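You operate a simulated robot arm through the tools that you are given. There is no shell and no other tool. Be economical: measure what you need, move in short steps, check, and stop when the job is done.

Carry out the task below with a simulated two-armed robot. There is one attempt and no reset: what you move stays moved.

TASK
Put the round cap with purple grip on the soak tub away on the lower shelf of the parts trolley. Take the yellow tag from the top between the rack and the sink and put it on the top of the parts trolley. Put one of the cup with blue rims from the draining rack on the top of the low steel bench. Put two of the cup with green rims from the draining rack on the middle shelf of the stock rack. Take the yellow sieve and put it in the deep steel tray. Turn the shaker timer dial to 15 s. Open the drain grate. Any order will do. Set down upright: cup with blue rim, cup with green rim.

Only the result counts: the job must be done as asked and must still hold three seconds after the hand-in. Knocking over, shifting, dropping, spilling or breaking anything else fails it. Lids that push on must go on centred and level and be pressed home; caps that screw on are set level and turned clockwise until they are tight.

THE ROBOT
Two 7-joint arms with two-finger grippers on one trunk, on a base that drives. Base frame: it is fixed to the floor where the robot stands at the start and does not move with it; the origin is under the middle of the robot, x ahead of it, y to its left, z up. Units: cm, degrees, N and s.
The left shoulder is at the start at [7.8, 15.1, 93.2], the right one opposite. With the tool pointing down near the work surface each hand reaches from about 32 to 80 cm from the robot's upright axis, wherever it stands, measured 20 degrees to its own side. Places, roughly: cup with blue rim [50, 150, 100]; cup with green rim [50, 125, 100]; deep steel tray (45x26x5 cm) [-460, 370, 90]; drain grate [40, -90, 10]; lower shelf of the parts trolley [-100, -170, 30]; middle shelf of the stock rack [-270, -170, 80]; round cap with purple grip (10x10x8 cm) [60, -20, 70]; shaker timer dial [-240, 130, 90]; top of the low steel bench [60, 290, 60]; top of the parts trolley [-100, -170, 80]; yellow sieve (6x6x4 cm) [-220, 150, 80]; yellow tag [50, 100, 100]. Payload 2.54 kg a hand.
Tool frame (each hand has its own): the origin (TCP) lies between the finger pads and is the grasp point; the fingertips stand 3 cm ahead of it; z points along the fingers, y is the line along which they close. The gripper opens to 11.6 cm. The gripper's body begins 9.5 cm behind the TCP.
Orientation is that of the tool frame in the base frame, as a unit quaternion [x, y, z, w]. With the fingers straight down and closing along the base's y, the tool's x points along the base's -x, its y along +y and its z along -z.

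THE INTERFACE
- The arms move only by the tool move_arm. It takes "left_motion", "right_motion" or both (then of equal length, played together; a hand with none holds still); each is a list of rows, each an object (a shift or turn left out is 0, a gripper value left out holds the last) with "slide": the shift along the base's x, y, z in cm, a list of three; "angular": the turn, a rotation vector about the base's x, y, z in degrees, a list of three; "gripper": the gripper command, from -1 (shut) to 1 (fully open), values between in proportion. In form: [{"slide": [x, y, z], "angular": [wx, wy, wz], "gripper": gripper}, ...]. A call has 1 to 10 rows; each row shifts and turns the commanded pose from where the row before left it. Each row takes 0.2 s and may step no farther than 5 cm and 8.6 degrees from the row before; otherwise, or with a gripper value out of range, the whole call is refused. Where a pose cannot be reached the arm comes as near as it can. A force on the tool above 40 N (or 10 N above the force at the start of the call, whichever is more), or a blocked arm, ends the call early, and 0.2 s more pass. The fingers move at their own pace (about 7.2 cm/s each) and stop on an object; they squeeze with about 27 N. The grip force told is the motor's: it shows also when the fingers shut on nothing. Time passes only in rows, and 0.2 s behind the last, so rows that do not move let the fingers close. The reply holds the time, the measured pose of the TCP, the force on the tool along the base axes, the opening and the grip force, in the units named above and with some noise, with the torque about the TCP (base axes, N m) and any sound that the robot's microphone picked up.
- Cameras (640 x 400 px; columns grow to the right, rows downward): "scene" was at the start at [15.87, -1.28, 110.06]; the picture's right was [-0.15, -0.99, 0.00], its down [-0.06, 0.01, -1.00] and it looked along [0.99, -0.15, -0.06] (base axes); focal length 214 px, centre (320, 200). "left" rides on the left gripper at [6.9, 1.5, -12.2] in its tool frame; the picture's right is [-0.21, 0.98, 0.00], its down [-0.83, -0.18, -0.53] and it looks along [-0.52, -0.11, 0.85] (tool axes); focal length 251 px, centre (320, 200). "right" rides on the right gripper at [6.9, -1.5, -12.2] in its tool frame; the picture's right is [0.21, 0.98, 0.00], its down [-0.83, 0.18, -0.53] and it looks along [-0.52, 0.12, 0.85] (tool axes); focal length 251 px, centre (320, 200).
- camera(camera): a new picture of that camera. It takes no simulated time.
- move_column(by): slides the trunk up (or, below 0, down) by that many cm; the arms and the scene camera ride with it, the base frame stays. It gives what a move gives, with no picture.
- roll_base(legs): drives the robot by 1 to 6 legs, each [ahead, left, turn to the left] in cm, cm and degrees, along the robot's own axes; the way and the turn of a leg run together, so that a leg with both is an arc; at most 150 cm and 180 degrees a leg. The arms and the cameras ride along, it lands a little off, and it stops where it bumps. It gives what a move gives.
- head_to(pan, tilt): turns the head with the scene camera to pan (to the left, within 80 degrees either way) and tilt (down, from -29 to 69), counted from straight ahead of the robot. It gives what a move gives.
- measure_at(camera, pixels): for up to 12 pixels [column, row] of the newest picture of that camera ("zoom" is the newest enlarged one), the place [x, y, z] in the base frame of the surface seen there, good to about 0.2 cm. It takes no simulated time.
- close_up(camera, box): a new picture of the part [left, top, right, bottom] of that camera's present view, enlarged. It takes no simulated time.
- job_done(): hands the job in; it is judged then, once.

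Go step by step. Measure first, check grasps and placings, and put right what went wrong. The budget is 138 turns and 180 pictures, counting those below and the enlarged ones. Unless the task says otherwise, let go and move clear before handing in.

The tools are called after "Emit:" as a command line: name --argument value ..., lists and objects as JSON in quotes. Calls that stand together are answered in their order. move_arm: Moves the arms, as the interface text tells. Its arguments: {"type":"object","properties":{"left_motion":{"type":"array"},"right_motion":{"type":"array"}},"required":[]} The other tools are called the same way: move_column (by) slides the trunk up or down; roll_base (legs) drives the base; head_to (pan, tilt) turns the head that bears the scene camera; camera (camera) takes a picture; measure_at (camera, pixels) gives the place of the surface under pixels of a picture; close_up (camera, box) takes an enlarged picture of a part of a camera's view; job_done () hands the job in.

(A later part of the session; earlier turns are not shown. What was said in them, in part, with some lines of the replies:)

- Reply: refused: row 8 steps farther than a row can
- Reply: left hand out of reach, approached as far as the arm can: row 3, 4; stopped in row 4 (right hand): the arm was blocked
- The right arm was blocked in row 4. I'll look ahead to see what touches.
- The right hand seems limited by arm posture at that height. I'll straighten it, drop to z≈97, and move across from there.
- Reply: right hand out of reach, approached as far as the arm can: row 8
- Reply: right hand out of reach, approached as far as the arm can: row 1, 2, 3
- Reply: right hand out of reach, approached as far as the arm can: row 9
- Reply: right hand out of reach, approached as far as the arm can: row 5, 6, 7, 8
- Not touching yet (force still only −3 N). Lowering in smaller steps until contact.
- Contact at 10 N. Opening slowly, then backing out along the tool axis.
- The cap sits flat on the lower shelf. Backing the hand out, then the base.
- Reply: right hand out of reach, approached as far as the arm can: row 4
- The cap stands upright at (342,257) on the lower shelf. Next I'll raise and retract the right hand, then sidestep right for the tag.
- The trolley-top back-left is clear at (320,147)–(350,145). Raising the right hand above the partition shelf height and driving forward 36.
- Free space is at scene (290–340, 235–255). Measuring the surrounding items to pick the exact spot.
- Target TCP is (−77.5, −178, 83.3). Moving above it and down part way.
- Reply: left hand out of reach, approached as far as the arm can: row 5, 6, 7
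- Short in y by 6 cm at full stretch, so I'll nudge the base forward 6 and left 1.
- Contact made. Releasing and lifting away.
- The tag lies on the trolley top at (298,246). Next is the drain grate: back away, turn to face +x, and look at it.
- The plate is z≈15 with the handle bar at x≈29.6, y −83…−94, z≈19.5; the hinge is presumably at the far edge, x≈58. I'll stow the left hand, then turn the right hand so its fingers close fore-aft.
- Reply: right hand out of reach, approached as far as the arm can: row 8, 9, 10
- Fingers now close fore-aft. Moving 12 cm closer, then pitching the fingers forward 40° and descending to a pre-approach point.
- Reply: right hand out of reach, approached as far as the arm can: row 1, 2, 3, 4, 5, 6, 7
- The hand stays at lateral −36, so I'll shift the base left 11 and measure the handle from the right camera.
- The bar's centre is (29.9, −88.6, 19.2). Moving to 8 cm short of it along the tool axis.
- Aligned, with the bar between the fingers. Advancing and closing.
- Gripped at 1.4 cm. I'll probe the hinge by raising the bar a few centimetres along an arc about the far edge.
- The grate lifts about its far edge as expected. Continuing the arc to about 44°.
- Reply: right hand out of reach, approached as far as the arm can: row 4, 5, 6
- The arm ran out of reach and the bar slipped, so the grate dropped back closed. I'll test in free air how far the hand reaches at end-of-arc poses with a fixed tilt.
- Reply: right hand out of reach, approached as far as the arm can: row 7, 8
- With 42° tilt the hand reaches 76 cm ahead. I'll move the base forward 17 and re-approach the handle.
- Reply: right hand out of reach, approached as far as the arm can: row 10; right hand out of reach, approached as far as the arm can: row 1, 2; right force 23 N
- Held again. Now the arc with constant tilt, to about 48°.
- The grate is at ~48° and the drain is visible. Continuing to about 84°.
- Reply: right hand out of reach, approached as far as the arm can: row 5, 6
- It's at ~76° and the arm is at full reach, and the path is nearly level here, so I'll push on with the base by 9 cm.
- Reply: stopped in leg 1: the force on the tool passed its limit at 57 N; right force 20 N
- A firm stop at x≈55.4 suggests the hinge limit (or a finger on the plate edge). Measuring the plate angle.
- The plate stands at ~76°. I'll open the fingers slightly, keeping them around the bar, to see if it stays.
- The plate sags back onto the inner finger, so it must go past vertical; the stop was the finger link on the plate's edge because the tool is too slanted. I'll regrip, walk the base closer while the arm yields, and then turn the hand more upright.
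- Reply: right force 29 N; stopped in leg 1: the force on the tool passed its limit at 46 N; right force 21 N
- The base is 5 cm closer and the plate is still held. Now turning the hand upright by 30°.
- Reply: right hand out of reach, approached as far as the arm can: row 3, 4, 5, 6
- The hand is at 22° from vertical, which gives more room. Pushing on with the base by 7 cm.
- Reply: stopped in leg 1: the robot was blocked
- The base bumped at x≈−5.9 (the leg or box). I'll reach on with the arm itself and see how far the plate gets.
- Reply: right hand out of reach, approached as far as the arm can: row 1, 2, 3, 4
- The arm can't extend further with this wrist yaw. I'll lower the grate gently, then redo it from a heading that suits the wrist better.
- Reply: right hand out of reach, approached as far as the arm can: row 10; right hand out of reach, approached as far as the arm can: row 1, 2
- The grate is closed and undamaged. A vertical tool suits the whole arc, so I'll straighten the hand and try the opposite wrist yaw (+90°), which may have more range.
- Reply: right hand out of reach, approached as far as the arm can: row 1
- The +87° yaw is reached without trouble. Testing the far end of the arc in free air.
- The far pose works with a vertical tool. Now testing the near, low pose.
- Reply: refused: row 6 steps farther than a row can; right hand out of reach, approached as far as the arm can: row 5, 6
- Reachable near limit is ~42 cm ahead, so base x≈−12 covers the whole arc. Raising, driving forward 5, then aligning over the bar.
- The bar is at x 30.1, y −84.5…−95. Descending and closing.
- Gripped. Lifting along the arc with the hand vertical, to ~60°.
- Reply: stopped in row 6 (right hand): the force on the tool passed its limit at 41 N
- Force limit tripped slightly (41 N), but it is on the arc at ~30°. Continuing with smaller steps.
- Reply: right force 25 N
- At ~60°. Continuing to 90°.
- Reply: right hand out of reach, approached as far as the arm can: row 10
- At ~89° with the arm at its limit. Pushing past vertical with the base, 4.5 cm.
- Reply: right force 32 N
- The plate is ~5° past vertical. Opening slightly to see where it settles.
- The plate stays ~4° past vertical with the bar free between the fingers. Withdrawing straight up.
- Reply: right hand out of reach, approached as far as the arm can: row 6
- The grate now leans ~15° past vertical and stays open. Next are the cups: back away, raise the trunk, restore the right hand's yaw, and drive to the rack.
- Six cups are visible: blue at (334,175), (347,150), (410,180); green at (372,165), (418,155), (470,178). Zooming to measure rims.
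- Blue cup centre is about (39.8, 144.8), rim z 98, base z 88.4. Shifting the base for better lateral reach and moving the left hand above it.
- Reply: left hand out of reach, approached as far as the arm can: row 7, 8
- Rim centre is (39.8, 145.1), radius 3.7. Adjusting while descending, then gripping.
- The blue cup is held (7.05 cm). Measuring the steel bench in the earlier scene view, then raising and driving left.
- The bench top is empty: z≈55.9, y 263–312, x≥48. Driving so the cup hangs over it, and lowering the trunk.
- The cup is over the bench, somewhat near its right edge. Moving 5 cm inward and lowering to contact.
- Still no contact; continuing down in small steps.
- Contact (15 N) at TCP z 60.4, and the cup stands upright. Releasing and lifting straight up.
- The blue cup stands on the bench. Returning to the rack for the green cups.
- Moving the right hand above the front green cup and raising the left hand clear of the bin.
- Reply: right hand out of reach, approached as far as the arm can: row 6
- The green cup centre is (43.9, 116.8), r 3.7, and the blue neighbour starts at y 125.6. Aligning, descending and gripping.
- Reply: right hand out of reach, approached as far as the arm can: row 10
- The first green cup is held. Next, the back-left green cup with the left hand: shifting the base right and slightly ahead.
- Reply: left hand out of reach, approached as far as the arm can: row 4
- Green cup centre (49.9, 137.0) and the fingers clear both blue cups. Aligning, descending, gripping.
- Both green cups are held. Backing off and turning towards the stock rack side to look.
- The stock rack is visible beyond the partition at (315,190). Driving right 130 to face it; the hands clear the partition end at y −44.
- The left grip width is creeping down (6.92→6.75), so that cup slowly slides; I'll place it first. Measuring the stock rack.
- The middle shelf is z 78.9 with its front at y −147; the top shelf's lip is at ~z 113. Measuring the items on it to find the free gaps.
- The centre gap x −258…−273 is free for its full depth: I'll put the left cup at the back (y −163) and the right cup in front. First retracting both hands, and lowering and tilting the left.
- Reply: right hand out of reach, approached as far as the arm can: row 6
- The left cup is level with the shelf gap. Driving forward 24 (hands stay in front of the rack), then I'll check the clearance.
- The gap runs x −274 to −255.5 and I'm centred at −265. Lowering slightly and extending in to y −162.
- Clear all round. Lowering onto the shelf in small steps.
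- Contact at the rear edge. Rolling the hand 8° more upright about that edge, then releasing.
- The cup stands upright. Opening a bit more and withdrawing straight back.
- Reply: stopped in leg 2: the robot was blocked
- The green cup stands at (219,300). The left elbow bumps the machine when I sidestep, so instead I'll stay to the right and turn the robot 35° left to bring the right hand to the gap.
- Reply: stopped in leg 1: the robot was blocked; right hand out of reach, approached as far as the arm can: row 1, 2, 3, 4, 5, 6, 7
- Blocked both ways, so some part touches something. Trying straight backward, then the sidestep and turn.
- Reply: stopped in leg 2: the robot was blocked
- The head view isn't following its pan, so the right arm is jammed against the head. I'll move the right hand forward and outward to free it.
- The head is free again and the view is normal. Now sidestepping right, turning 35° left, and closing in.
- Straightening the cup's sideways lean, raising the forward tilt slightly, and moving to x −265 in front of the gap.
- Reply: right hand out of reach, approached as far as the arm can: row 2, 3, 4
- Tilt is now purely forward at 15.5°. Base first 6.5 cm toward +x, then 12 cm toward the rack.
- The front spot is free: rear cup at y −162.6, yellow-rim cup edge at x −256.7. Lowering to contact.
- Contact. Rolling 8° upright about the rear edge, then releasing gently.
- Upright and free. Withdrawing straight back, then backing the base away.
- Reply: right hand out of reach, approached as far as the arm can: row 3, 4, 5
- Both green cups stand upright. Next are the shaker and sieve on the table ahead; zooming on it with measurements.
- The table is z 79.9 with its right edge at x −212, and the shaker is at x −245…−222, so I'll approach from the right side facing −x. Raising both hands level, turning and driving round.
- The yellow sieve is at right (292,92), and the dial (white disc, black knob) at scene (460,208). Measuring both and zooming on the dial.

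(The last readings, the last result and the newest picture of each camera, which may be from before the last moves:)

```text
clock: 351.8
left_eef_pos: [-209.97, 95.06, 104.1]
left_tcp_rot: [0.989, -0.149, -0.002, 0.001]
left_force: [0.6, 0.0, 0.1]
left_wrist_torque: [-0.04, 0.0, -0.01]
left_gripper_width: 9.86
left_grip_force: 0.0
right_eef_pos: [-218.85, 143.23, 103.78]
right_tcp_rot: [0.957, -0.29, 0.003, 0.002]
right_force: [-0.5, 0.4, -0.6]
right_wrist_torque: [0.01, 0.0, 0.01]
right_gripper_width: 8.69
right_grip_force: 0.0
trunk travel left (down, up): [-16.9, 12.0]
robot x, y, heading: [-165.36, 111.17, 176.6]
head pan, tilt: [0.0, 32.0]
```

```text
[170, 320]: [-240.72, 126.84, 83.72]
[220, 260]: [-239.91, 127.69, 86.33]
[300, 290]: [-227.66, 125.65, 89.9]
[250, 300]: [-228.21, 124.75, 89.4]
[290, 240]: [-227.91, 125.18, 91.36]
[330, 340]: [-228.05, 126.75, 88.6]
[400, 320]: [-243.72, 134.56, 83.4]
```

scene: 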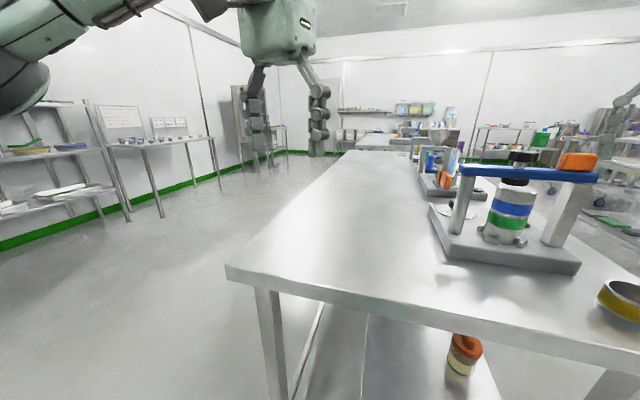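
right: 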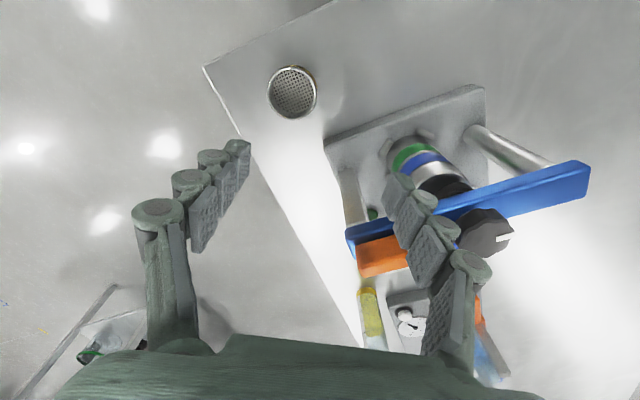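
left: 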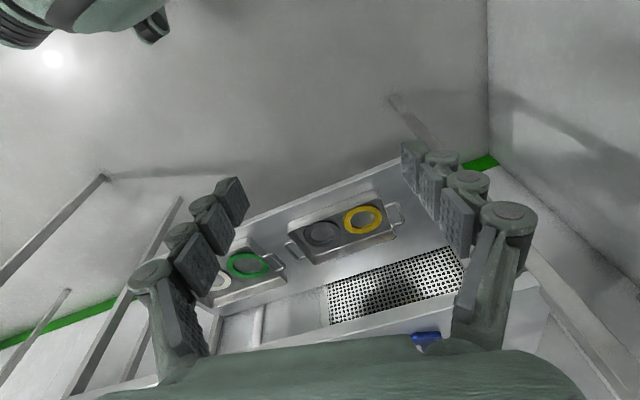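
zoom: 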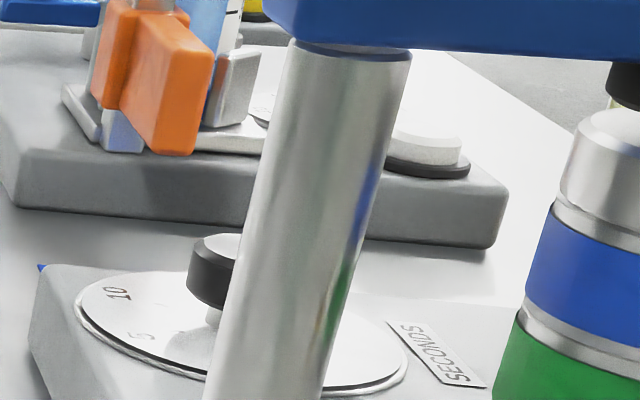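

Sieve centre is (−215.9, 145.5), top z 83.9; the dial disc is at about (−240, 129.5, 83.7). I'll grasp and lift the sieve with the right hand, raise the left, then sidestep so the left hand can work the dial.

Emit:
move_arm --right_motion '[{"slide": [1.5, 1.15, -4.5]}, {"slide": [1.45, 1.15, -4.5]}, {"slide": [0, 0, -4.5]}, {"slide": [0, 0, -4.5]}, {"slide": [0, 0, -2.6]}, {"gripper": -1}, {"gripper": -1}, {"gripper": -1}, {"slide": [0, 0, 3]}, {"slide": [0, 0, 5]}]' --left_motion '[{"slide": [0, 0, 4]}, {"slide": [0, 0, 4]}, {"slide": [0, 0, 2]}, {}, {}, {}, {}, {}, {}, {}]'

Emit:
camera --camera "right"

Emit:
move_arm --right_motion '[{"slide": [0, 0, 5]}, {"slide": [0, 0, 5]}, {"slide": [0, 0, 5]}]'

Emit:
roll_base --legs '[[0, 0, 3.4], [0, -38.3, 0], [5, 0, 0]]'

Emit:
camera --camera "left"

Emit:
camera --camera "scene"

```text
clock: 354.0
left_eef_pos: [-209.79, 94.96, 114.05]
left_tcp_rot: [0.989, -0.147, -0.002, 0.001]
left_force: [0.2, -0.4, -0.2]
left_wrist_torque: [0.0, -0.01, -0.03]
left_gripper_width: 9.86
left_grip_force: 0.0
right_eef_pos: [-216.07, 145.66, 91.27]
right_tcp_rot: [0.957, -0.29, 0.004, 0.003]
right_force: [-0.5, 0.0, -0.8]
right_wrist_torque: [0.01, -0.01, 0.01]
right_gripper_width: 5.8
right_grip_force: 27.0
trunk travel left (down, up): [-16.9, 12.0]
robot x, y, heading: [-165.13, 110.96, 177.0]
head pan, tilt: [0.0, 32.0]
```

```text
50 pictures are left
```

right: 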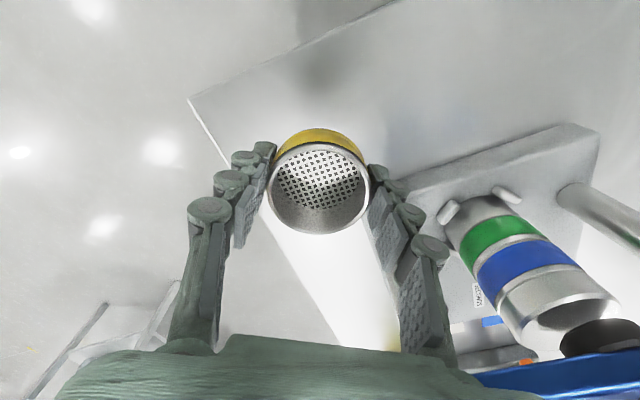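

```text
clock: 354.8
left_eef_pos: [-209.94, 94.94, 114.16]
left_tcp_rot: [0.989, -0.148, -0.001, 0.0]
left_force: [-0.6, 0.5, 0.1]
left_wrist_torque: [0.0, -0.02, -0.04]
left_gripper_width: 9.87
left_grip_force: 0.0
right_eef_pos: [-215.8, 145.28, 106.86]
right_tcp_rot: [0.958, -0.286, -0.002, -0.002]
right_force: [-0.9, 0.3, -1.3]
right_wrist_torque: [0.0, -0.05, 0.02]
right_gripper_width: 5.8
right_grip_force: 26.9
trunk travel left (down, up): [-16.9, 12.0]
robot x, y, heading: [-165.23, 110.61, 176.9]
head pan, tilt: [0.0, 32.0]
```

```text
clock: 360.0
left_eef_pos: [-214.03, 130.75, 114.1]
left_tcp_rot: [0.993, -0.119, 0.0, -0.001]
left_force: [1.0, 0.4, -0.7]
left_wrist_torque: [-0.02, -0.03, 0.02]
left_gripper_width: 9.85
left_grip_force: 0.1
right_eef_pos: [-222.88, 180.8, 106.68]
right_tcp_rot: [0.966, -0.26, 0.001, -0.001]
right_force: [-0.9, -0.1, -2.5]
right_wrist_torque: [-0.04, 0.01, -0.01]
right_gripper_width: 5.8
right_grip_force: 27.0
trunk travel left (down, up): [-16.9, 12.0]
robot x, y, heading: [-170.4, 149.19, -180.2]
head pan, tilt: [0.0, 32.0]
```

```text
49 pictures are left
```

left: 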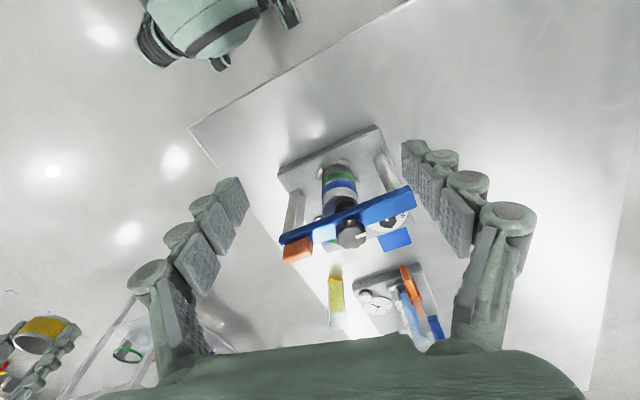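

```text
48 pictures are left
```

scene: 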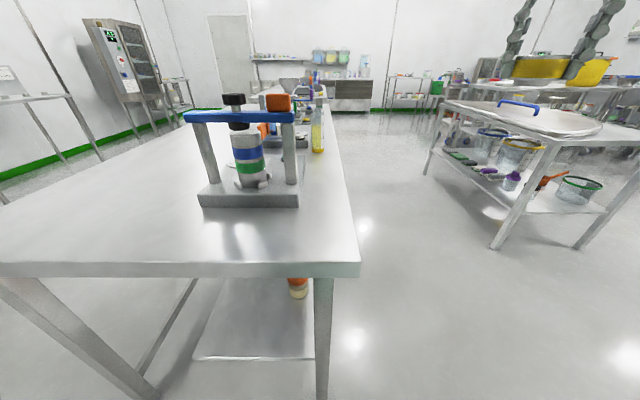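

The sieve is held. Moving the left hand over the dial and looking down at it.

Emit:
move_arm --left_motion '[{"slide": [-4.3, -0.2, -1.2]}, {"slide": [-4.3, -0.2, -1.2]}, {"slide": [-4.3, -0.2, -1.2]}, {"slide": [-4.3, -0.2, -1.2]}, {"slide": [-4.3, -0.2, -1.2]}, {"slide": [-4, -0.2, -1]}, {}]'

Emit:
camera --camera "left"

Emit:
close_up --camera "left" --box '[260, 80, 420, 180]'

```text
clock: 361.6
left_eef_pos: [-235.8, 130.34, 104.44]
left_tcp_rot: [0.993, -0.118, -0.003, 0.001]
left_force: [0.2, 1.0, 0.2]
left_wrist_torque: [-0.01, 0.0, 0.06]
left_gripper_width: 9.87
left_grip_force: 0.0
left hand out of reach, approached as far as the arm can: row 5, 6
right_eef_pos: [-222.79, 180.73, 106.7]
right_tcp_rot: [0.966, -0.26, 0.0, -0.001]
right_force: [0.1, 0.0, -1.0]
right_wrist_torque: [-0.02, 0.03, 0.02]
right_gripper_width: 5.77
right_grip_force: 27.5
trunk travel left (down, up): [-16.9, 12.0]
robot x, y, heading: [-170.05, 149.32, -179.9]
head pan, tilt: [0.0, 32.0]
```

```text
47 pictures are left
```

left: 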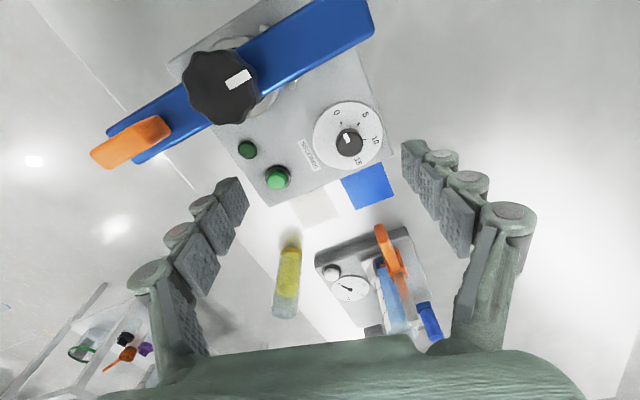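

```text
4.00 times, centred on (340, 130) of left
```

zoom: 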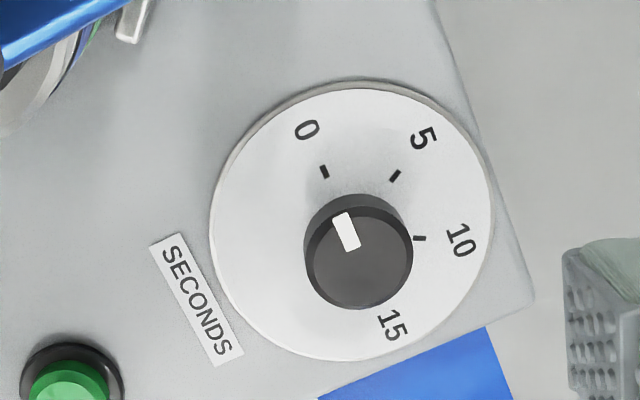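

The dial is clear: marks 0, 5, 10, 15 run clockwise with the pointer near 0. Measuring the dial geometry.

Emit:
measure_at --camera "zoom" --pixels '[[306, 130], [422, 138], [460, 240], [393, 325], [324, 171], [394, 176], [420, 238], [358, 255], [342, 216], [351, 244], [318, 255], [405, 250]]'

```text
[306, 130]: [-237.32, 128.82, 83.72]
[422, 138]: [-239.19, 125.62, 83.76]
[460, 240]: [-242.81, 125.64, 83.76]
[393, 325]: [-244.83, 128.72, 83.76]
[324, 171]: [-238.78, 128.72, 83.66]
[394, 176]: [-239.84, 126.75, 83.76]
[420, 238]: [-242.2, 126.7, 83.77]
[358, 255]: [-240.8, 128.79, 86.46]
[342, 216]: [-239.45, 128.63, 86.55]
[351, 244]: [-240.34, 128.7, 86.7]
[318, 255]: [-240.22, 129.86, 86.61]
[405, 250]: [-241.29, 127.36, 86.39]
```

The marks give a centre of (−241.05, 128.77) and 0→15 is a 180° clockwise turn. I'll nudge the base in, turn the left hand +58°, and descend over the knob.

Emit:
roll_base --legs '[[6, 0, 0]]'

Emit:
move_arm --left_motion '[{"slide": [0.1, -0.22, -0.5], "angular": [0, 0, 8.4], "gripper": -0.1}, {"slide": [0.1, -0.22, -0.5], "angular": [0, 0, 8.4]}, {"slide": [0.1, -0.22, -0.5], "angular": [0, 0, 8.4]}, {"slide": [0.1, -0.22, -0.5], "angular": [0, 0, 8.4]}, {"slide": [0.1, -0.22, -0.5], "angular": [0, 0, 8.4]}, {"slide": [0.1, -0.22, -0.5], "angular": [0, 0, 8.4]}, {"slide": [0.1, -0.22, -0.5], "angular": [0, 0, 8.4]}, {"slide": [0, 0, -4]}, {"slide": [0, 0, -4]}, {}]'

Emit:
camera --camera "left"

Emit:
close_up --camera "left" --box '[240, 100, 400, 200]'

```text
clock: 362.5
left_eef_pos: [-241.8, 130.07, 104.36]
left_tcp_rot: [0.993, -0.117, -0.002, 0.0]
left_force: [0.1, -0.9, -0.5]
left_wrist_torque: [0.03, 0.0, -0.02]
left_gripper_width: 9.85
left_grip_force: 0.0
right_eef_pos: [-228.96, 180.51, 106.76]
right_tcp_rot: [0.966, -0.258, 0.0, 0.0]
right_force: [-0.4, -1.3, -0.6]
right_wrist_torque: [0.01, -0.06, -0.01]
right_gripper_width: 5.77
right_grip_force: 26.9
trunk travel left (down, up): [-16.9, 12.0]
robot x, y, heading: [-176.1, 149.03, -179.8]
head pan, tilt: [0.0, 32.0]
```

```text
clock: 364.7
left_eef_pos: [-240.85, 128.45, 92.86]
left_tcp_rot: [0.923, 0.386, -0.003, 0.002]
left_force: [0.1, -0.1, -1.6]
left_wrist_torque: [0.0, -0.02, 0.0]
left_gripper_width: 5.22
left_grip_force: 0.0
right_eef_pos: [-228.83, 180.61, 106.67]
right_tcp_rot: [0.966, -0.258, 0.0, -0.001]
right_force: [-0.2, -0.3, -1.5]
right_wrist_torque: [-0.01, -0.03, 0.04]
right_gripper_width: 5.79
right_grip_force: 27.2
trunk travel left (down, up): [-16.9, 12.0]
robot x, y, heading: [-176.0, 149.52, -179.8]
head pan, tilt: [0.0, 32.0]
```

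```text
45 pictures are left
```

left: 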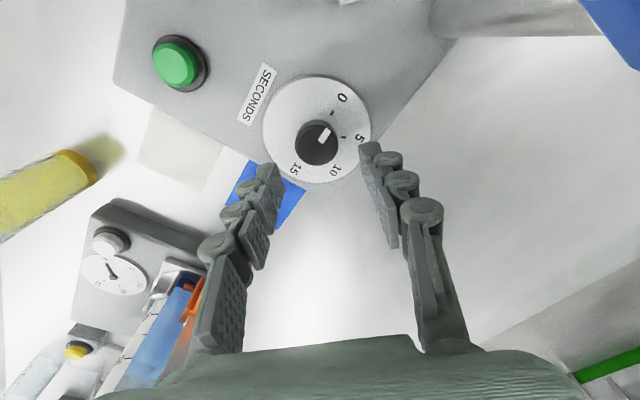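

```text
4.00 times, centred on (320, 150) of left
```

zoom: 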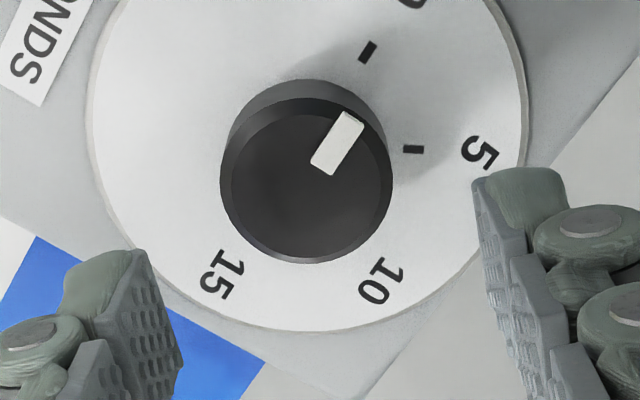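

The hand is centred over the knob. Descending, gripping and turning −92°, then releasing and checking.

Emit:
move_arm --left_motion '[{"slide": [-0.2, 0.3, -3]}, {"slide": [0, 0, -2.4]}, {"gripper": -1}, {"gripper": -1}, {"gripper": -1}, {"angular": [0, 0, -8.4]}, {"angular": [0, 0, -8.4]}, {"angular": [0, 0, -8.4]}, {"angular": [0, 0, -8.4]}, {"angular": [0, 0, -8.4]}]'

Emit:
move_arm --left_motion '[{"angular": [0, 0, -8.4]}, {"angular": [0, 0, -8.4]}, {"angular": [0, 0, -8.4]}, {"angular": [0, 0, -8.4]}, {"angular": [0, 0, -8.4]}, {"angular": [0, 0, -8.4]}, {"gripper": -0.1}, {"gripper": -0.1}, {"slide": [0, 0, 5]}, {}]'

Emit:
camera --camera "left"

Emit:
close_up --camera "left" --box '[240, 100, 400, 200]'

```text
clock: 366.9
left_eef_pos: [-241.06, 128.71, 87.55]
left_tcp_rot: [1.0, 0.029, -0.003, 0.0]
left_force: [13.2, -12.2, -5.5]
left_wrist_torque: [-0.22, -0.17, -0.01]
left_gripper_width: 3.26
left_grip_force: 44.9
right_eef_pos: [-228.96, 180.44, 106.69]
right_tcp_rot: [0.966, -0.258, -0.001, -0.001]
right_force: [0.1, 0.6, -1.0]
right_wrist_torque: [0.02, 0.01, -0.01]
right_gripper_width: 5.77
right_grip_force: 27.5
trunk travel left (down, up): [-16.9, 12.0]
robot x, y, heading: [-176.56, 148.63, -179.3]
head pan, tilt: [0.0, 32.0]
```

```text
clock: 369.1
left_eef_pos: [-240.12, 128.94, 92.12]
left_tcp_rot: [0.967, -0.256, -0.003, -0.001]
left_force: [0.0, -0.5, -0.8]
left_wrist_torque: [0.02, -0.01, 0.01]
left_gripper_width: 5.2
left_grip_force: 0.2
left hand out of reach, approached as far as the arm can: row 4, 5, 6, 9
right_eef_pos: [-228.99, 180.4, 106.74]
right_tcp_rot: [0.966, -0.258, 0.0, -0.002]
right_force: [0.4, -0.4, -1.3]
right_wrist_torque: [-0.02, 0.02, 0.0]
right_gripper_width: 5.8
right_grip_force: 27.5
trunk travel left (down, up): [-16.9, 12.0]
robot x, y, heading: [-176.18, 149.5, -179.7]
head pan, tilt: [0.0, 32.0]
```

```text
43 pictures are left
```

left: 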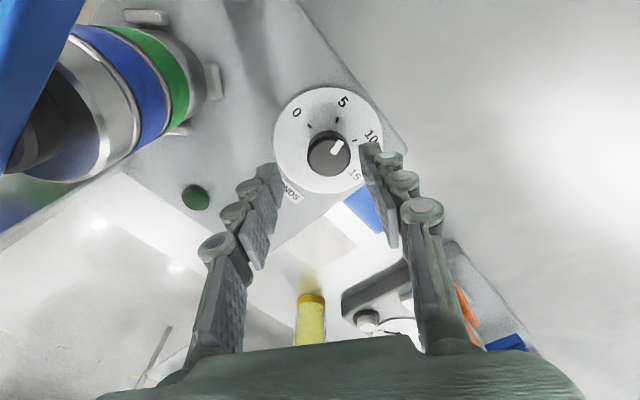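

```text
4.00 times, centred on (320, 150) of left
```

zoom: 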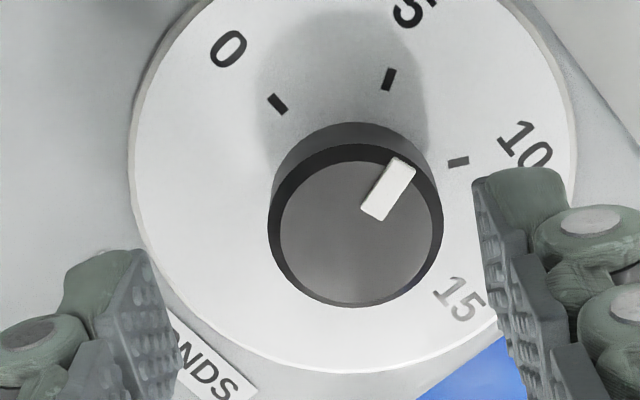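

The first stroke turned the pointer to about 5.6 s, needing ~112° more. I'll bring the base 4 cm closer and do two more strokes back to back.

Emit:
roll_base --legs '[[4, 0, 0]]'

Emit:
move_arm --left_motion '[{"slide": [1.0, -0.06, 0], "angular": [0, 0, 8.4]}, {"slide": [1.0, -0.06, 0], "angular": [0, 0, 8.4]}, {"slide": [1.0, -0.06, 0], "angular": [0, 0, 8.4]}, {"angular": [0, 0, 8.4]}, {"angular": [0, 0, 8.4]}, {"angular": [0, 0, 8.4]}, {"angular": [0, 0, 8.4]}, {"angular": [0, 0, 8.4]}, {"angular": [0, 0, 8.4]}, {"angular": [0, 0, 8.4]}]'

Emit:
move_arm --left_motion '[{"slide": [0, 0, -2.4]}, {"slide": [0, 0, -2.1]}, {"gripper": -1}, {"gripper": -1}, {"gripper": -1}, {"angular": [0, 0, -8.4]}, {"angular": [0, 0, -8.4]}, {"angular": [0, 0, -8.4]}, {"angular": [0, 0, -8.4]}, {"angular": [0, 0, -8.4]}]'

Emit:
move_arm --left_motion '[{"angular": [0, 0, -8.4]}, {"angular": [0, 0, -8.4]}, {"angular": [0, 0, -8.4]}, {"angular": [0, 0, -8.4]}, {"angular": [0, 0, -8.4]}, {"gripper": -0.1}, {"gripper": -0.1}, {"slide": [0, 0, 5]}, {}]'

Emit:
close_up --camera "left" --box '[240, 80, 400, 180]'

Emit:
camera --camera "left"

```text
clock: 370.2
left_eef_pos: [-244.1, 128.84, 92.11]
left_tcp_rot: [0.967, -0.256, -0.004, -0.001]
left_force: [0.5, -0.1, -0.1]
left_wrist_torque: [0.02, -0.02, 0.02]
left_gripper_width: 5.22
left_grip_force: 0.0
right_eef_pos: [-232.9, 180.48, 106.66]
right_tcp_rot: [0.966, -0.258, 0.001, -0.001]
right_force: [0.5, 1.0, -1.2]
right_wrist_torque: [0.0, 0.0, 0.0]
right_gripper_width: 5.78
right_grip_force: 26.7
trunk travel left (down, up): [-16.9, 12.0]
robot x, y, heading: [-180.16, 149.27, -179.6]
head pan, tilt: [0.0, 32.0]
stopped in leg 1: the robot was blocked; the commanded pose is now the measured one
```

```text
clock: 372.4
left_eef_pos: [-241.04, 128.67, 92.08]
left_tcp_rot: [0.889, 0.458, -0.003, 0.002]
left_force: [0.5, 0.4, -0.6]
left_wrist_torque: [0.01, 0.04, 0.01]
left_gripper_width: 5.22
left_grip_force: 0.1
right_eef_pos: [-232.87, 180.54, 106.57]
right_tcp_rot: [0.966, -0.258, 0.001, -0.001]
right_force: [-0.6, -0.4, -1.1]
right_wrist_torque: [-0.02, -0.01, 0.03]
right_gripper_width: 5.81
right_grip_force: 26.8
trunk travel left (down, up): [-16.9, 12.0]
robot x, y, heading: [-180.31, 148.99, -179.7]
head pan, tilt: [0.0, 32.0]
```

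```text
clock: 374.6
left_eef_pos: [-241.01, 128.69, 87.44]
left_tcp_rot: [0.995, 0.104, 0.0, 0.001]
left_force: [13.4, 2.5, -16.0]
left_wrist_torque: [-0.16, 0.38, 0.01]
left_gripper_width: 3.26
left_grip_force: 45.0
right_eef_pos: [-232.85, 180.49, 106.67]
right_tcp_rot: [0.966, -0.258, 0.001, -0.001]
right_force: [-0.9, -0.4, -1.1]
right_wrist_torque: [0.0, -0.04, -0.01]
right_gripper_width: 5.81
right_grip_force: 26.7
trunk travel left (down, up): [-16.9, 12.0]
robot x, y, heading: [-180.18, 149.09, -179.8]
head pan, tilt: [0.0, 32.0]
```

```text
clock: 376.6
left_eef_pos: [-241.07, 129.02, 92.74]
left_tcp_rot: [0.967, -0.256, -0.004, 0.0]
left_force: [0.6, -0.5, -0.4]
left_wrist_torque: [-0.01, 0.02, -0.02]
left_gripper_width: 5.23
left_grip_force: 0.0
right_eef_pos: [-233.01, 180.58, 106.55]
right_tcp_rot: [0.966, -0.258, 0.001, 0.0]
right_force: [0.4, 0.3, -1.1]
right_wrist_torque: [-0.02, -0.01, 0.02]
right_gripper_width: 5.81
right_grip_force: 26.5
trunk travel left (down, up): [-16.9, 12.0]
robot x, y, heading: [-180.39, 149.12, -179.8]
head pan, tilt: [0.0, 32.0]
```

```text
4.00 times, centred on (320, 130) of left
```

zoom: 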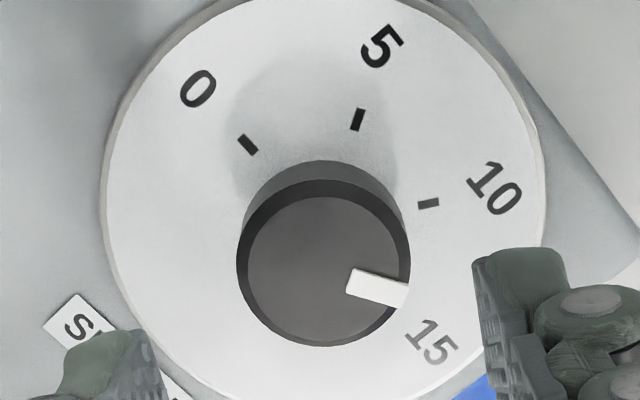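

```text
40 pictures are left
```

left: 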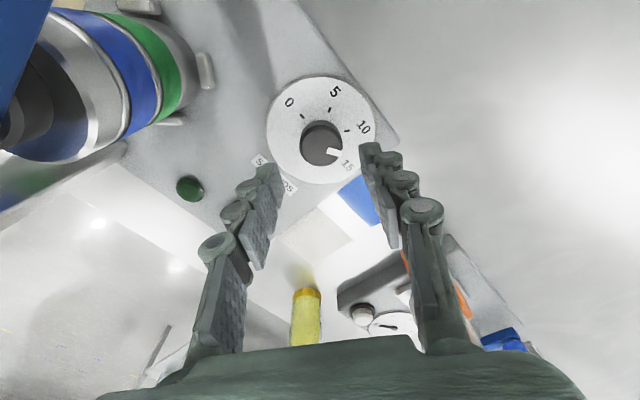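

The pointer is at about 11.7 s and each stroke loses ~10° at grip, so ~39° remain. A final stroke of −49°, then a check plus a look toward the tray.

Emit:
move_arm --left_motion '[{"slide": [0, -0.25, 0], "angular": [0, 0, 8.4]}, {"angular": [0, 0, 8.4]}, {"angular": [0, 0, 8.4]}, {"angular": [0, 0, 8.4]}, {"angular": [0, 0, 8.4]}, {"angular": [0, 0, 8.4]}, {"angular": [0, 0, 8.4]}, {"slide": [0, 0, -2.7]}, {"slide": [0, 0, -2.6]}, {"gripper": -1}]'

Emit:
move_arm --left_motion '[{"gripper": -1}, {"gripper": -1}, {"angular": [0, 0, -8.17]}, {"angular": [0, 0, -8.17]}, {"angular": [0, 0, -8.17]}, {"angular": [0, 0, -8.17]}, {"angular": [0, 0, -8.17]}, {"angular": [0, 0, -8.17]}, {"gripper": -0.1}, {"gripper": -0.1}]'

Emit:
move_arm --left_motion '[{"slide": [0, 0, 5]}, {}]'

Emit:
close_up --camera "left" --box '[240, 80, 400, 180]'

Emit:
head_to --pan -45 --tilt 10

Emit:
camera --camera "scene"

```text
clock: 378.8
left_eef_pos: [-241.14, 128.53, 87.43]
left_tcp_rot: [0.968, 0.25, -0.004, 0.001]
left_force: [-6.2, 6.4, -2.2]
left_wrist_torque: [-0.02, 0.3, 0.01]
left_gripper_width: 3.34
left_grip_force: 28.6
right_eef_pos: [-232.94, 180.68, 106.54]
right_tcp_rot: [0.966, -0.257, 0.001, -0.001]
right_force: [0.2, 0.4, -1.5]
right_wrist_torque: [0.01, -0.01, 0.03]
right_gripper_width: 5.79
right_grip_force: 27.2
trunk travel left (down, up): [-16.9, 12.0]
robot x, y, heading: [-180.42, 149.1, -179.6]
head pan, tilt: [0.0, 32.0]
```

```text
clock: 381.0
left_eef_pos: [-241.07, 128.37, 87.13]
left_tcp_rot: [0.985, -0.173, -0.002, 0.001]
left_force: [-0.1, 0.2, -0.6]
left_wrist_torque: [-0.03, 0.05, -0.01]
left_gripper_width: 5.24
left_grip_force: 0.0
right_eef_pos: [-232.93, 180.51, 106.54]
right_tcp_rot: [0.966, -0.258, 0.001, -0.001]
right_force: [0.1, -0.3, -0.8]
right_wrist_torque: [0.02, -0.05, -0.02]
right_gripper_width: 5.77
right_grip_force: 26.5
trunk travel left (down, up): [-16.9, 12.0]
robot x, y, heading: [-180.45, 148.95, -179.6]
head pan, tilt: [0.0, 32.0]
```

```text
clock: 381.6
left_eef_pos: [-241.39, 128.61, 92.24]
left_tcp_rot: [0.985, -0.174, -0.003, 0.0]
left_force: [0.7, 0.0, 0.1]
left_wrist_torque: [-0.02, 0.02, 0.05]
left_gripper_width: 5.23
left_grip_force: 0.2
right_eef_pos: [-232.83, 180.51, 106.44]
right_tcp_rot: [0.966, -0.258, 0.001, -0.001]
right_force: [0.6, -0.3, -0.4]
right_wrist_torque: [0.01, 0.02, -0.04]
right_gripper_width: 5.8
right_grip_force: 27.0
trunk travel left (down, up): [-16.9, 12.0]
robot x, y, heading: [-180.2, 148.93, -179.9]
head pan, tilt: [0.0, 32.0]
```

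```text
4.00 times, centred on (320, 130) of left
```

zoom: 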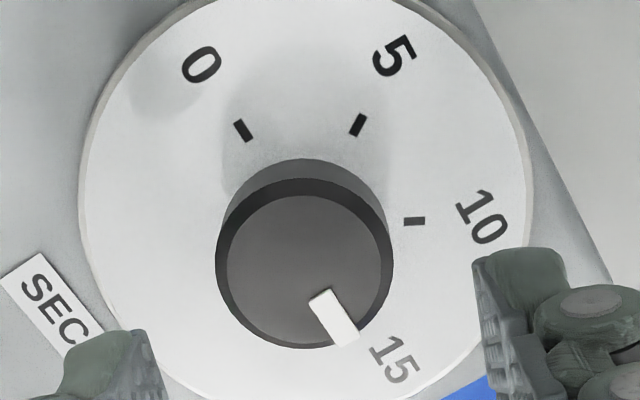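

```text
clock: 382.7
left_eef_pos: [-241.41, 128.67, 92.34]
left_tcp_rot: [0.985, -0.173, -0.004, -0.001]
left_force: [-0.1, 0.7, 0.1]
left_wrist_torque: [0.02, 0.0, 0.01]
left_gripper_width: 5.21
left_grip_force: 0.0
right_eef_pos: [-232.92, 180.49, 106.59]
right_tcp_rot: [0.966, -0.257, -0.001, 0.0]
right_force: [0.3, 0.7, -1.4]
right_wrist_torque: [0.0, 0.03, -0.03]
right_gripper_width: 5.78
right_grip_force: 27.4
trunk travel left (down, up): [-16.9, 12.0]
robot x, y, heading: [-180.32, 149.08, -179.9]
head pan, tilt: [-45.0, 10.0]
```

```text
38 pictures are left
```

scene: 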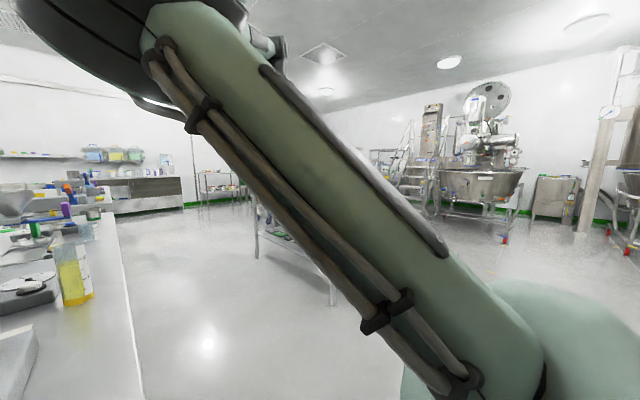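

By eye the pointer is at or slightly past 15. Measuring its direction accurately before leaving.

Emit:
measure_at --camera "zoom" --pixels '[[323, 296], [340, 333], [331, 314], [304, 262], [201, 65], [396, 362], [225, 262], [385, 262], [304, 200]]'

```text
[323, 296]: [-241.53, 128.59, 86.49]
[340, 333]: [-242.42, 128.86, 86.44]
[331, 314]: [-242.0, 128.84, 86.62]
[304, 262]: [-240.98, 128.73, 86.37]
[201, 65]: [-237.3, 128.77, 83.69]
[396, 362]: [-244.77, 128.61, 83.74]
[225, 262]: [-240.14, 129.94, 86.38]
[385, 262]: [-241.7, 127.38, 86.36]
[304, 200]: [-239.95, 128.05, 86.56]
```

The pointer lies along the 15 mark within measurement bias (the same bias as it showed at 0), so the dial is set. Retracting the left hand, backing off and turning to look for the deep tray.

Emit:
move_arm --left_motion '[{"slide": [0, 0, 5]}, {"slide": [0, 0, 5]}, {"slide": [0, 0, 4]}, {"slide": [4.5, 0, 0]}, {"slide": [4.5, 0, 0]}, {"slide": [4.5, 0, 0]}, {"slide": [4.5, 0, 0]}, {"slide": [4.5, 0, 0]}]'

Emit:
roll_base --legs '[[-30, 0, 0], [0, 0, -38]]'

Emit:
head_to --pan 5 --tilt 12

Emit:
camera --camera "scene"

Emit:
measure_at --camera "scene" --pixels '[[320, 200], [320, 230], [260, 200], [260, 230], [380, 200], [380, 240], [200, 200], [200, 250], [440, 220], [320, 270], [300, 185], [340, 185]]'

Emit:
close_up --camera "scene" --box '[200, 130, 440, 280]'

```text
clock: 384.5
left_eef_pos: [-218.51, 128.35, 106.22]
left_tcp_rot: [0.985, -0.172, -0.003, 0.0]
left_force: [0.4, -0.7, 0.5]
left_wrist_torque: [-0.03, 0.02, -0.01]
left_gripper_width: 5.23
left_grip_force: 0.0
right_eef_pos: [-232.8, 180.51, 106.58]
right_tcp_rot: [0.966, -0.259, 0.0, -0.001]
right_force: [-0.1, 0.0, -0.9]
right_wrist_torque: [-0.01, 0.01, -0.05]
right_gripper_width: 5.78
right_grip_force: 26.9
trunk travel left (down, up): [-16.9, 12.0]
robot x, y, heading: [-180.42, 149.21, -179.5]
head pan, tilt: [-45.0, 10.0]
```

```text
clock: 388.4
left_eef_pos: [-192.09, 156.75, 106.35]
left_tcp_rot: [0.872, -0.489, -0.003, -0.001]
left_force: [0.7, 0.2, -0.3]
left_wrist_torque: [0.01, -0.02, 0.01]
left_gripper_width: 5.25
left_grip_force: 0.0
right_eef_pos: [-170.74, 206.5, 106.63]
right_tcp_rot: [0.827, -0.563, 0.001, 0.0]
right_force: [-0.4, 0.0, 0.4]
right_wrist_torque: [-0.01, 0.0, 0.0]
right_gripper_width: 5.78
right_grip_force: 26.7
trunk travel left (down, up): [-16.9, 12.0]
robot x, y, heading: [-148.93, 149.51, 141.7]
head pan, tilt: [-45.0, 10.0]
```

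```text
clock: 389.6
left_eef_pos: [-192.05, 156.8, 106.29]
left_tcp_rot: [0.872, -0.489, -0.003, -0.002]
left_force: [-0.1, -0.3, -1.1]
left_wrist_torque: [-0.05, 0.02, -0.03]
left_gripper_width: 5.2
left_grip_force: 0.0
right_eef_pos: [-170.74, 206.55, 106.64]
right_tcp_rot: [0.826, -0.563, 0.001, 0.0]
right_force: [-0.3, -0.3, -1.2]
right_wrist_torque: [-0.03, 0.01, 0.0]
right_gripper_width: 5.81
right_grip_force: 27.4
trunk travel left (down, up): [-16.9, 12.0]
robot x, y, heading: [-149.35, 149.24, 141.6]
head pan, tilt: [5.0, 12.0]
```

```text
37 pictures are left
```

scene: 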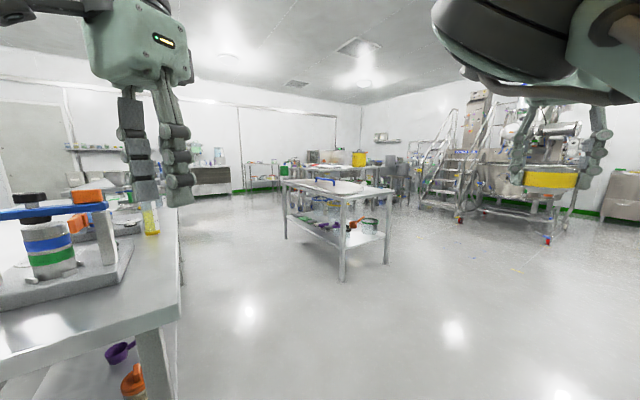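

```text
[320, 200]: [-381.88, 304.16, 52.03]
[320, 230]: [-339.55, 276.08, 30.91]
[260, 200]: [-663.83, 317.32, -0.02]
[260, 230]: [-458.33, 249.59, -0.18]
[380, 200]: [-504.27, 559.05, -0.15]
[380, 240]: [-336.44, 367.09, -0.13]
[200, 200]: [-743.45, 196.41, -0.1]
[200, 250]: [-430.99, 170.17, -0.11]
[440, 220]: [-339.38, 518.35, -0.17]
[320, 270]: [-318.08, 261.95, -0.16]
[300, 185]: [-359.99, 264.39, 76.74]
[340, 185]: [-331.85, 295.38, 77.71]
```

```text
2.67 times, centred on (320, 205) of scene
```

zoom: 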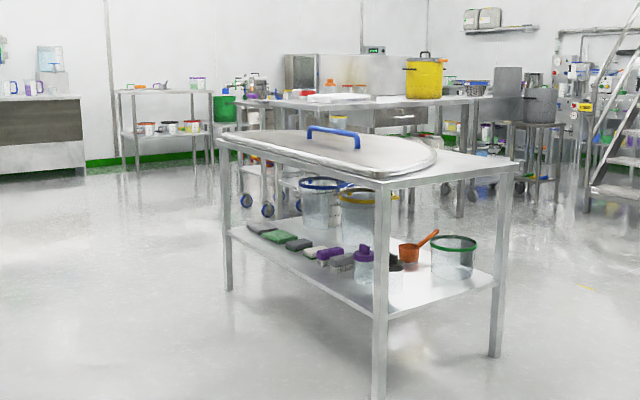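

The deep tray is on the back table behind the mid table (x −400…−320, y 260…340). I'll drive along the free corridor at y≈213 and turn to face +y in front of it.

Emit:
roll_base --legs '[[0, 0, 38.4], [0, -62, 0], [150, 0, 0], [150, 0, 0], [34, 0, 0], [0, 0, -90]]'

Emit:
head_to --pan -5 --tilt 18

Emit:
camera --camera "scene"

Emit:
measure_at --camera "scene" --pixels '[[320, 200], [320, 215], [320, 230], [280, 215], [360, 215], [400, 215], [340, 205], [300, 205], [380, 205], [320, 190], [350, 225], [260, 225]]'

Emit:
close_up --camera "scene" --box '[220, 130, 460, 280]'

Emit:
measure_at --camera "zoom" --pixels '[[320, 140], [320, 160], [320, 180], [320, 200], [320, 220], [240, 160], [400, 160], [240, 190], [400, 190], [480, 170], [160, 170], [320, 250]]'

```text
clock: 417.8
left_eef_pos: [-507.1, 238.71, 106.31]
left_tcp_rot: [-0.561, 0.828, 0.002, 0.003]
left_force: [-0.3, -0.6, 0.0]
left_wrist_torque: [-0.05, -0.01, 0.01]
left_gripper_width: 5.22
left_grip_force: 0.0
right_eef_pos: [-454.59, 251.54, 106.62]
right_tcp_rot: [-0.488, 0.873, 0.0, 0.0]
right_force: [0.7, 0.5, -0.6]
right_wrist_torque: [0.01, -0.03, 0.0]
right_gripper_width: 5.78
right_grip_force: 26.7
trunk travel left (down, up): [-16.9, 12.0]
robot x, y, heading: [-487.39, 199.8, 88.5]
head pan, tilt: [5.0, 12.0]
```

```text
clock: 418.5
left_eef_pos: [-507.11, 238.77, 106.34]
left_tcp_rot: [-0.561, 0.828, 0.002, 0.003]
left_force: [0.4, 0.2, 0.4]
left_wrist_torque: [0.04, -0.01, -0.01]
left_gripper_width: 5.22
left_grip_force: 0.0
right_eef_pos: [-454.42, 251.56, 106.53]
right_tcp_rot: [-0.488, 0.873, -0.001, 0.0]
right_force: [0.1, 0.2, -1.5]
right_wrist_torque: [-0.01, 0.02, 0.01]
right_gripper_width: 5.8
right_grip_force: 26.7
trunk travel left (down, up): [-16.9, 12.0]
robot x, y, heading: [-487.56, 200.15, 88.5]
head pan, tilt: [-5.0, 18.0]
```

```text
35 pictures are left
```

scene: 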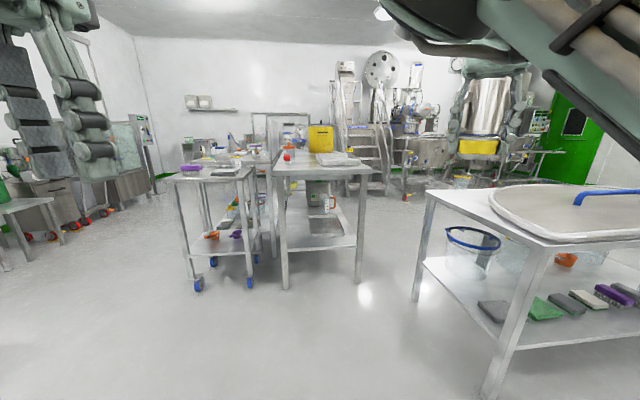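

```text
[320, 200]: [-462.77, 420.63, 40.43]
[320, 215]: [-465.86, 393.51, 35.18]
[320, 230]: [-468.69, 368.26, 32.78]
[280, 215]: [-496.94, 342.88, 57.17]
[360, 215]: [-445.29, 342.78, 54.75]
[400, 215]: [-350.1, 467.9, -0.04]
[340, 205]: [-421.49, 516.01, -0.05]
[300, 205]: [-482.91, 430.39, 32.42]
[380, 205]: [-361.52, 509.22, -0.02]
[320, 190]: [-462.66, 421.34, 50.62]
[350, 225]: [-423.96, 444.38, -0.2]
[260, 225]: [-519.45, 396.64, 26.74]
```

```text
2.67 times, centred on (340, 205) of scene
```

zoom: 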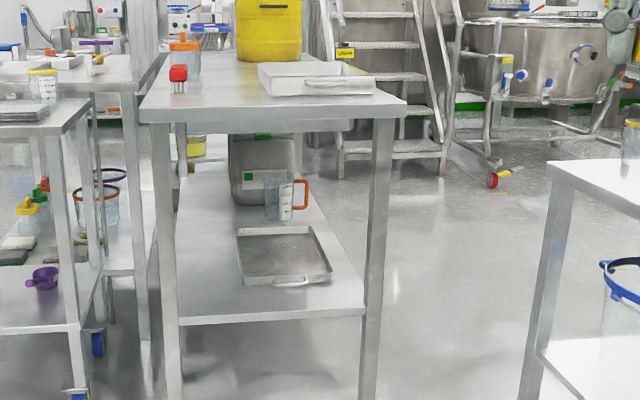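

```text
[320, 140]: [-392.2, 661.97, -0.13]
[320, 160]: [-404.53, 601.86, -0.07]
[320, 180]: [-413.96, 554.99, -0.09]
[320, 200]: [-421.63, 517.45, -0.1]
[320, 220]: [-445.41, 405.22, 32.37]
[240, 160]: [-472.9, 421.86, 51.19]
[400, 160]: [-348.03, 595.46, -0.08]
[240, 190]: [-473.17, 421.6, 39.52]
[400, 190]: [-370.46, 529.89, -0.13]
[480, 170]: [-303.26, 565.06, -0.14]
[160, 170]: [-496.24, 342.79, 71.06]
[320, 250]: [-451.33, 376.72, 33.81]
```

The back table's front edge is at y 342.8, x −497…−445, with the deep tray on top around (−460, 370). Driving up and extending the sieve over it, then looking.

Emit:
roll_base --legs '[[95, 7, 1.5]]'

Emit:
move_arm --right_motion '[{"slide": [0, 4, 0]}, {"slide": [0, 4, 0]}, {"slide": [0, 4, -1]}, {}]'

Emit:
camera --camera "right"

Emit:
measure_at --camera "right" --pixels '[[320, 60], [240, 80], [400, 80], [200, 40], [440, 40], [320, 20], [320, 260], [240, 140], [400, 140], [160, 120], [480, 120], [320, 110]]'

Emit:
camera --camera "scene"

Emit:
measure_at --camera "scene" --pixels '[[320, 260], [340, 260], [360, 260], [380, 260], [340, 240], [360, 240], [380, 240], [400, 250], [420, 260], [360, 280], [320, 240], [400, 230]]'

```text
clock: 423.6
left_eef_pos: [-512.81, 336.55, 106.23]
left_tcp_rot: [-0.567, 0.824, 0.002, 0.004]
left_force: [0.0, 0.0, -0.5]
left_wrist_torque: [-0.02, 0.02, -0.04]
left_gripper_width: 5.21
left_grip_force: 0.1
right_eef_pos: [-460.24, 349.97, 106.61]
right_tcp_rot: [-0.493, 0.87, -0.001, 0.0]
right_force: [0.8, -0.4, -0.8]
right_wrist_torque: [-0.01, 0.01, 0.0]
right_gripper_width: 5.76
right_grip_force: 26.4
trunk travel left (down, up): [-16.9, 12.0]
robot x, y, heading: [-492.58, 298.17, 89.1]
head pan, tilt: [-5.0, 18.0]
```

```text
clock: 424.6
left_eef_pos: [-512.82, 336.4, 106.33]
left_tcp_rot: [-0.566, 0.824, 0.002, 0.003]
left_force: [0.0, 0.3, -0.8]
left_wrist_torque: [-0.02, 0.05, -0.03]
left_gripper_width: 5.24
left_grip_force: 0.0
right_eef_pos: [-459.8, 359.36, 103.66]
right_tcp_rot: [-0.494, 0.87, -0.001, 0.001]
right_force: [0.4, -0.9, -0.5]
right_wrist_torque: [0.01, -0.02, -0.01]
right_gripper_width: 5.78
right_grip_force: 26.9
right hand out of reach, approached as far as the arm can: row 2, 3
trunk travel left (down, up): [-16.9, 12.0]
robot x, y, heading: [-492.38, 297.83, 89.2]
head pan, tilt: [-5.0, 18.0]
```

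```text
33 pictures are left
```

right: 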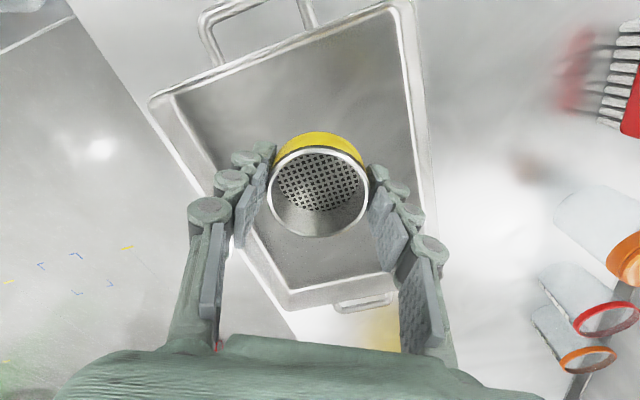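

```text
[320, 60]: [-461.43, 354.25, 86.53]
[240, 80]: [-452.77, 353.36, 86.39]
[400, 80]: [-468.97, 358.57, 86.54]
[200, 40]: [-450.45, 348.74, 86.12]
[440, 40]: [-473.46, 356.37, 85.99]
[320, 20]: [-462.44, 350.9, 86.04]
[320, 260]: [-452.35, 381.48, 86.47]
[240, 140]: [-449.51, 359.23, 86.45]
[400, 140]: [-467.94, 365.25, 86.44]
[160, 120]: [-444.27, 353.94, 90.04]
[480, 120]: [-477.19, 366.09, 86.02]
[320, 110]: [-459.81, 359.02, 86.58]
```

```text
32 pictures are left
```

scene: 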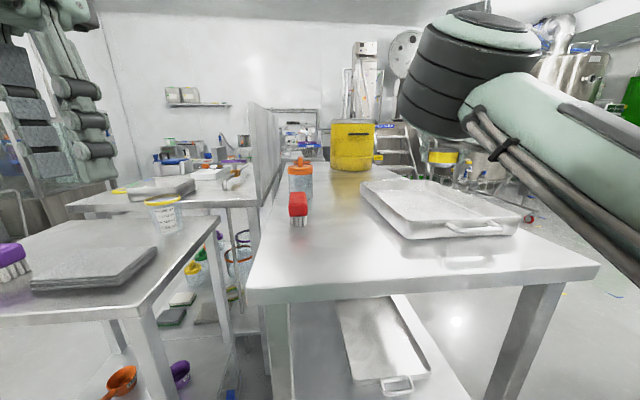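

```text
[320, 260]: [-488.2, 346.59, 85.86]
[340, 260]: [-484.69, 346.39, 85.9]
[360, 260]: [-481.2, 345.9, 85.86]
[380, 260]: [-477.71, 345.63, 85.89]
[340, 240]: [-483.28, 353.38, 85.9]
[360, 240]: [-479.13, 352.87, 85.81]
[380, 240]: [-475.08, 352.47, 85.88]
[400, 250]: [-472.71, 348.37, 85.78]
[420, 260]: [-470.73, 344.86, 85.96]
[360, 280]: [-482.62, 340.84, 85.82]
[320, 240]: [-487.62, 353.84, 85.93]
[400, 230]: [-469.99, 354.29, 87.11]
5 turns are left
```

The sieve hangs over the tray interior (floor z 86.5), so TCP should come to ~89.9. Lowering, releasing, lifting away and checking.

Emit:
move_arm --right_motion '[{"slide": [0, 1, -4]}, {"slide": [0, 1, -4]}, {"slide": [0, 1, -3]}, {"slide": [0, 0, -1.5]}, {"slide": [0, 0, -0.7]}, {"slide": [0, 0, -0.5]}, {}]'

Emit:
move_arm --right_motion '[{"gripper": 0.1}, {"gripper": 0.6}, {"gripper": 0.6}, {"slide": [0, 0, 3]}, {"slide": [0, 0, 5]}, {"slide": [0, 0, 5]}, {"slide": [0, -3, 2]}]'

Emit:
camera --camera "right"

Emit:
camera --camera "scene"

```text
clock: 426.2
left_eef_pos: [-512.83, 336.45, 106.25]
left_tcp_rot: [-0.567, 0.824, 0.001, 0.002]
left_force: [-0.2, -0.2, 1.1]
left_wrist_torque: [0.01, -0.02, -0.01]
left_gripper_width: 5.21
left_grip_force: 0.1
right_eef_pos: [-459.73, 362.19, 90.11]
right_tcp_rot: [-0.493, 0.87, 0.0, 0.001]
right_force: [1.2, 2.5, 4.0]
right_wrist_torque: [0.13, -0.07, -0.03]
right_gripper_width: 5.79
right_grip_force: 27.1
trunk travel left (down, up): [-16.9, 12.0]
robot x, y, heading: [-492.51, 297.77, 89.4]
head pan, tilt: [-5.0, 18.0]
```

```text
clock: 427.8
left_eef_pos: [-512.87, 336.5, 106.24]
left_tcp_rot: [-0.567, 0.824, 0.002, 0.003]
left_force: [-0.1, 0.2, -0.2]
left_wrist_torque: [0.02, 0.0, -0.02]
left_gripper_width: 5.23
left_grip_force: 0.0
right_eef_pos: [-459.5, 357.66, 103.97]
right_tcp_rot: [-0.493, 0.87, -0.001, 0.0]
right_force: [1.1, 0.7, 0.8]
right_wrist_torque: [0.01, -0.02, -0.01]
right_gripper_width: 9.3
right_grip_force: 0.1
right hand out of reach, approached as far as the arm can: row 6
trunk travel left (down, up): [-16.9, 12.0]
robot x, y, heading: [-492.46, 298.05, 89.2]
head pan, tilt: [-5.0, 18.0]
```

```text
31 pictures are left
```

right: 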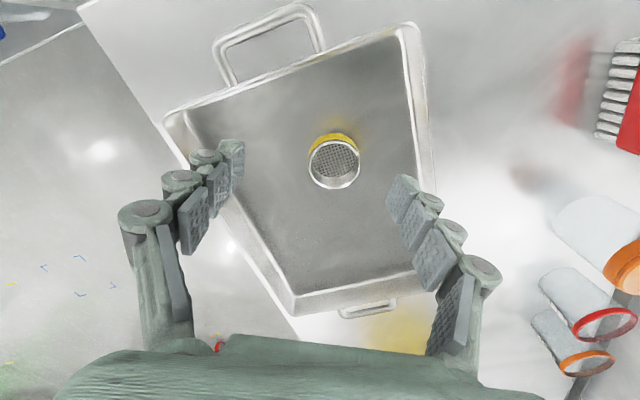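

```text
30 pictures are left
4 turns are left
```

scene: 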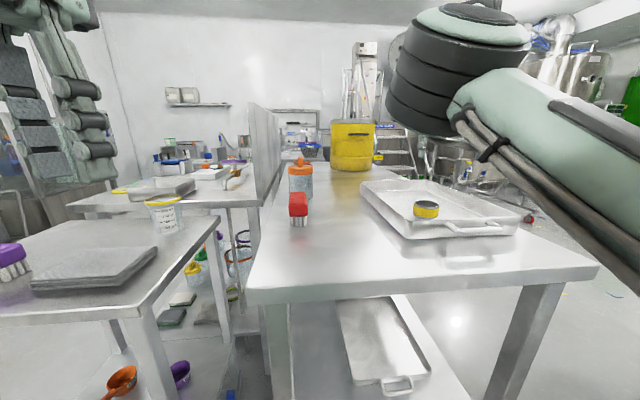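

The sieve stands in the deep tray at scene (426,209), and both hands are empty and clear. All parts are done, so I'm handing in.

Emit:
job_done

```text
The job is handed in.
```

I finished all seven parts and handed the job in. The one I'm least sure of is the dial: it measured about 5° past the 15 s mark, but the pointer showed the same offset at 0, so I took it as set and left it.

- **Cap:** the cap with the purple grip sits flat on the lower shelf of the parts trolley.
- **Tag:** the yellow tag is on top of the trolley.
- **Blue-rimmed cup:** it stands upright on the low steel bench.
- **Green-rimmed cups:** both stand upright on the middle shelf of the stock rack.
- **Sieve:** the yellow sieve is in the deep steel tray.
- **Grate:** the drain grate is open, leaning about 15° past vertical. It slipped shut on the first try and fell back onto its frame; I saw no damage.
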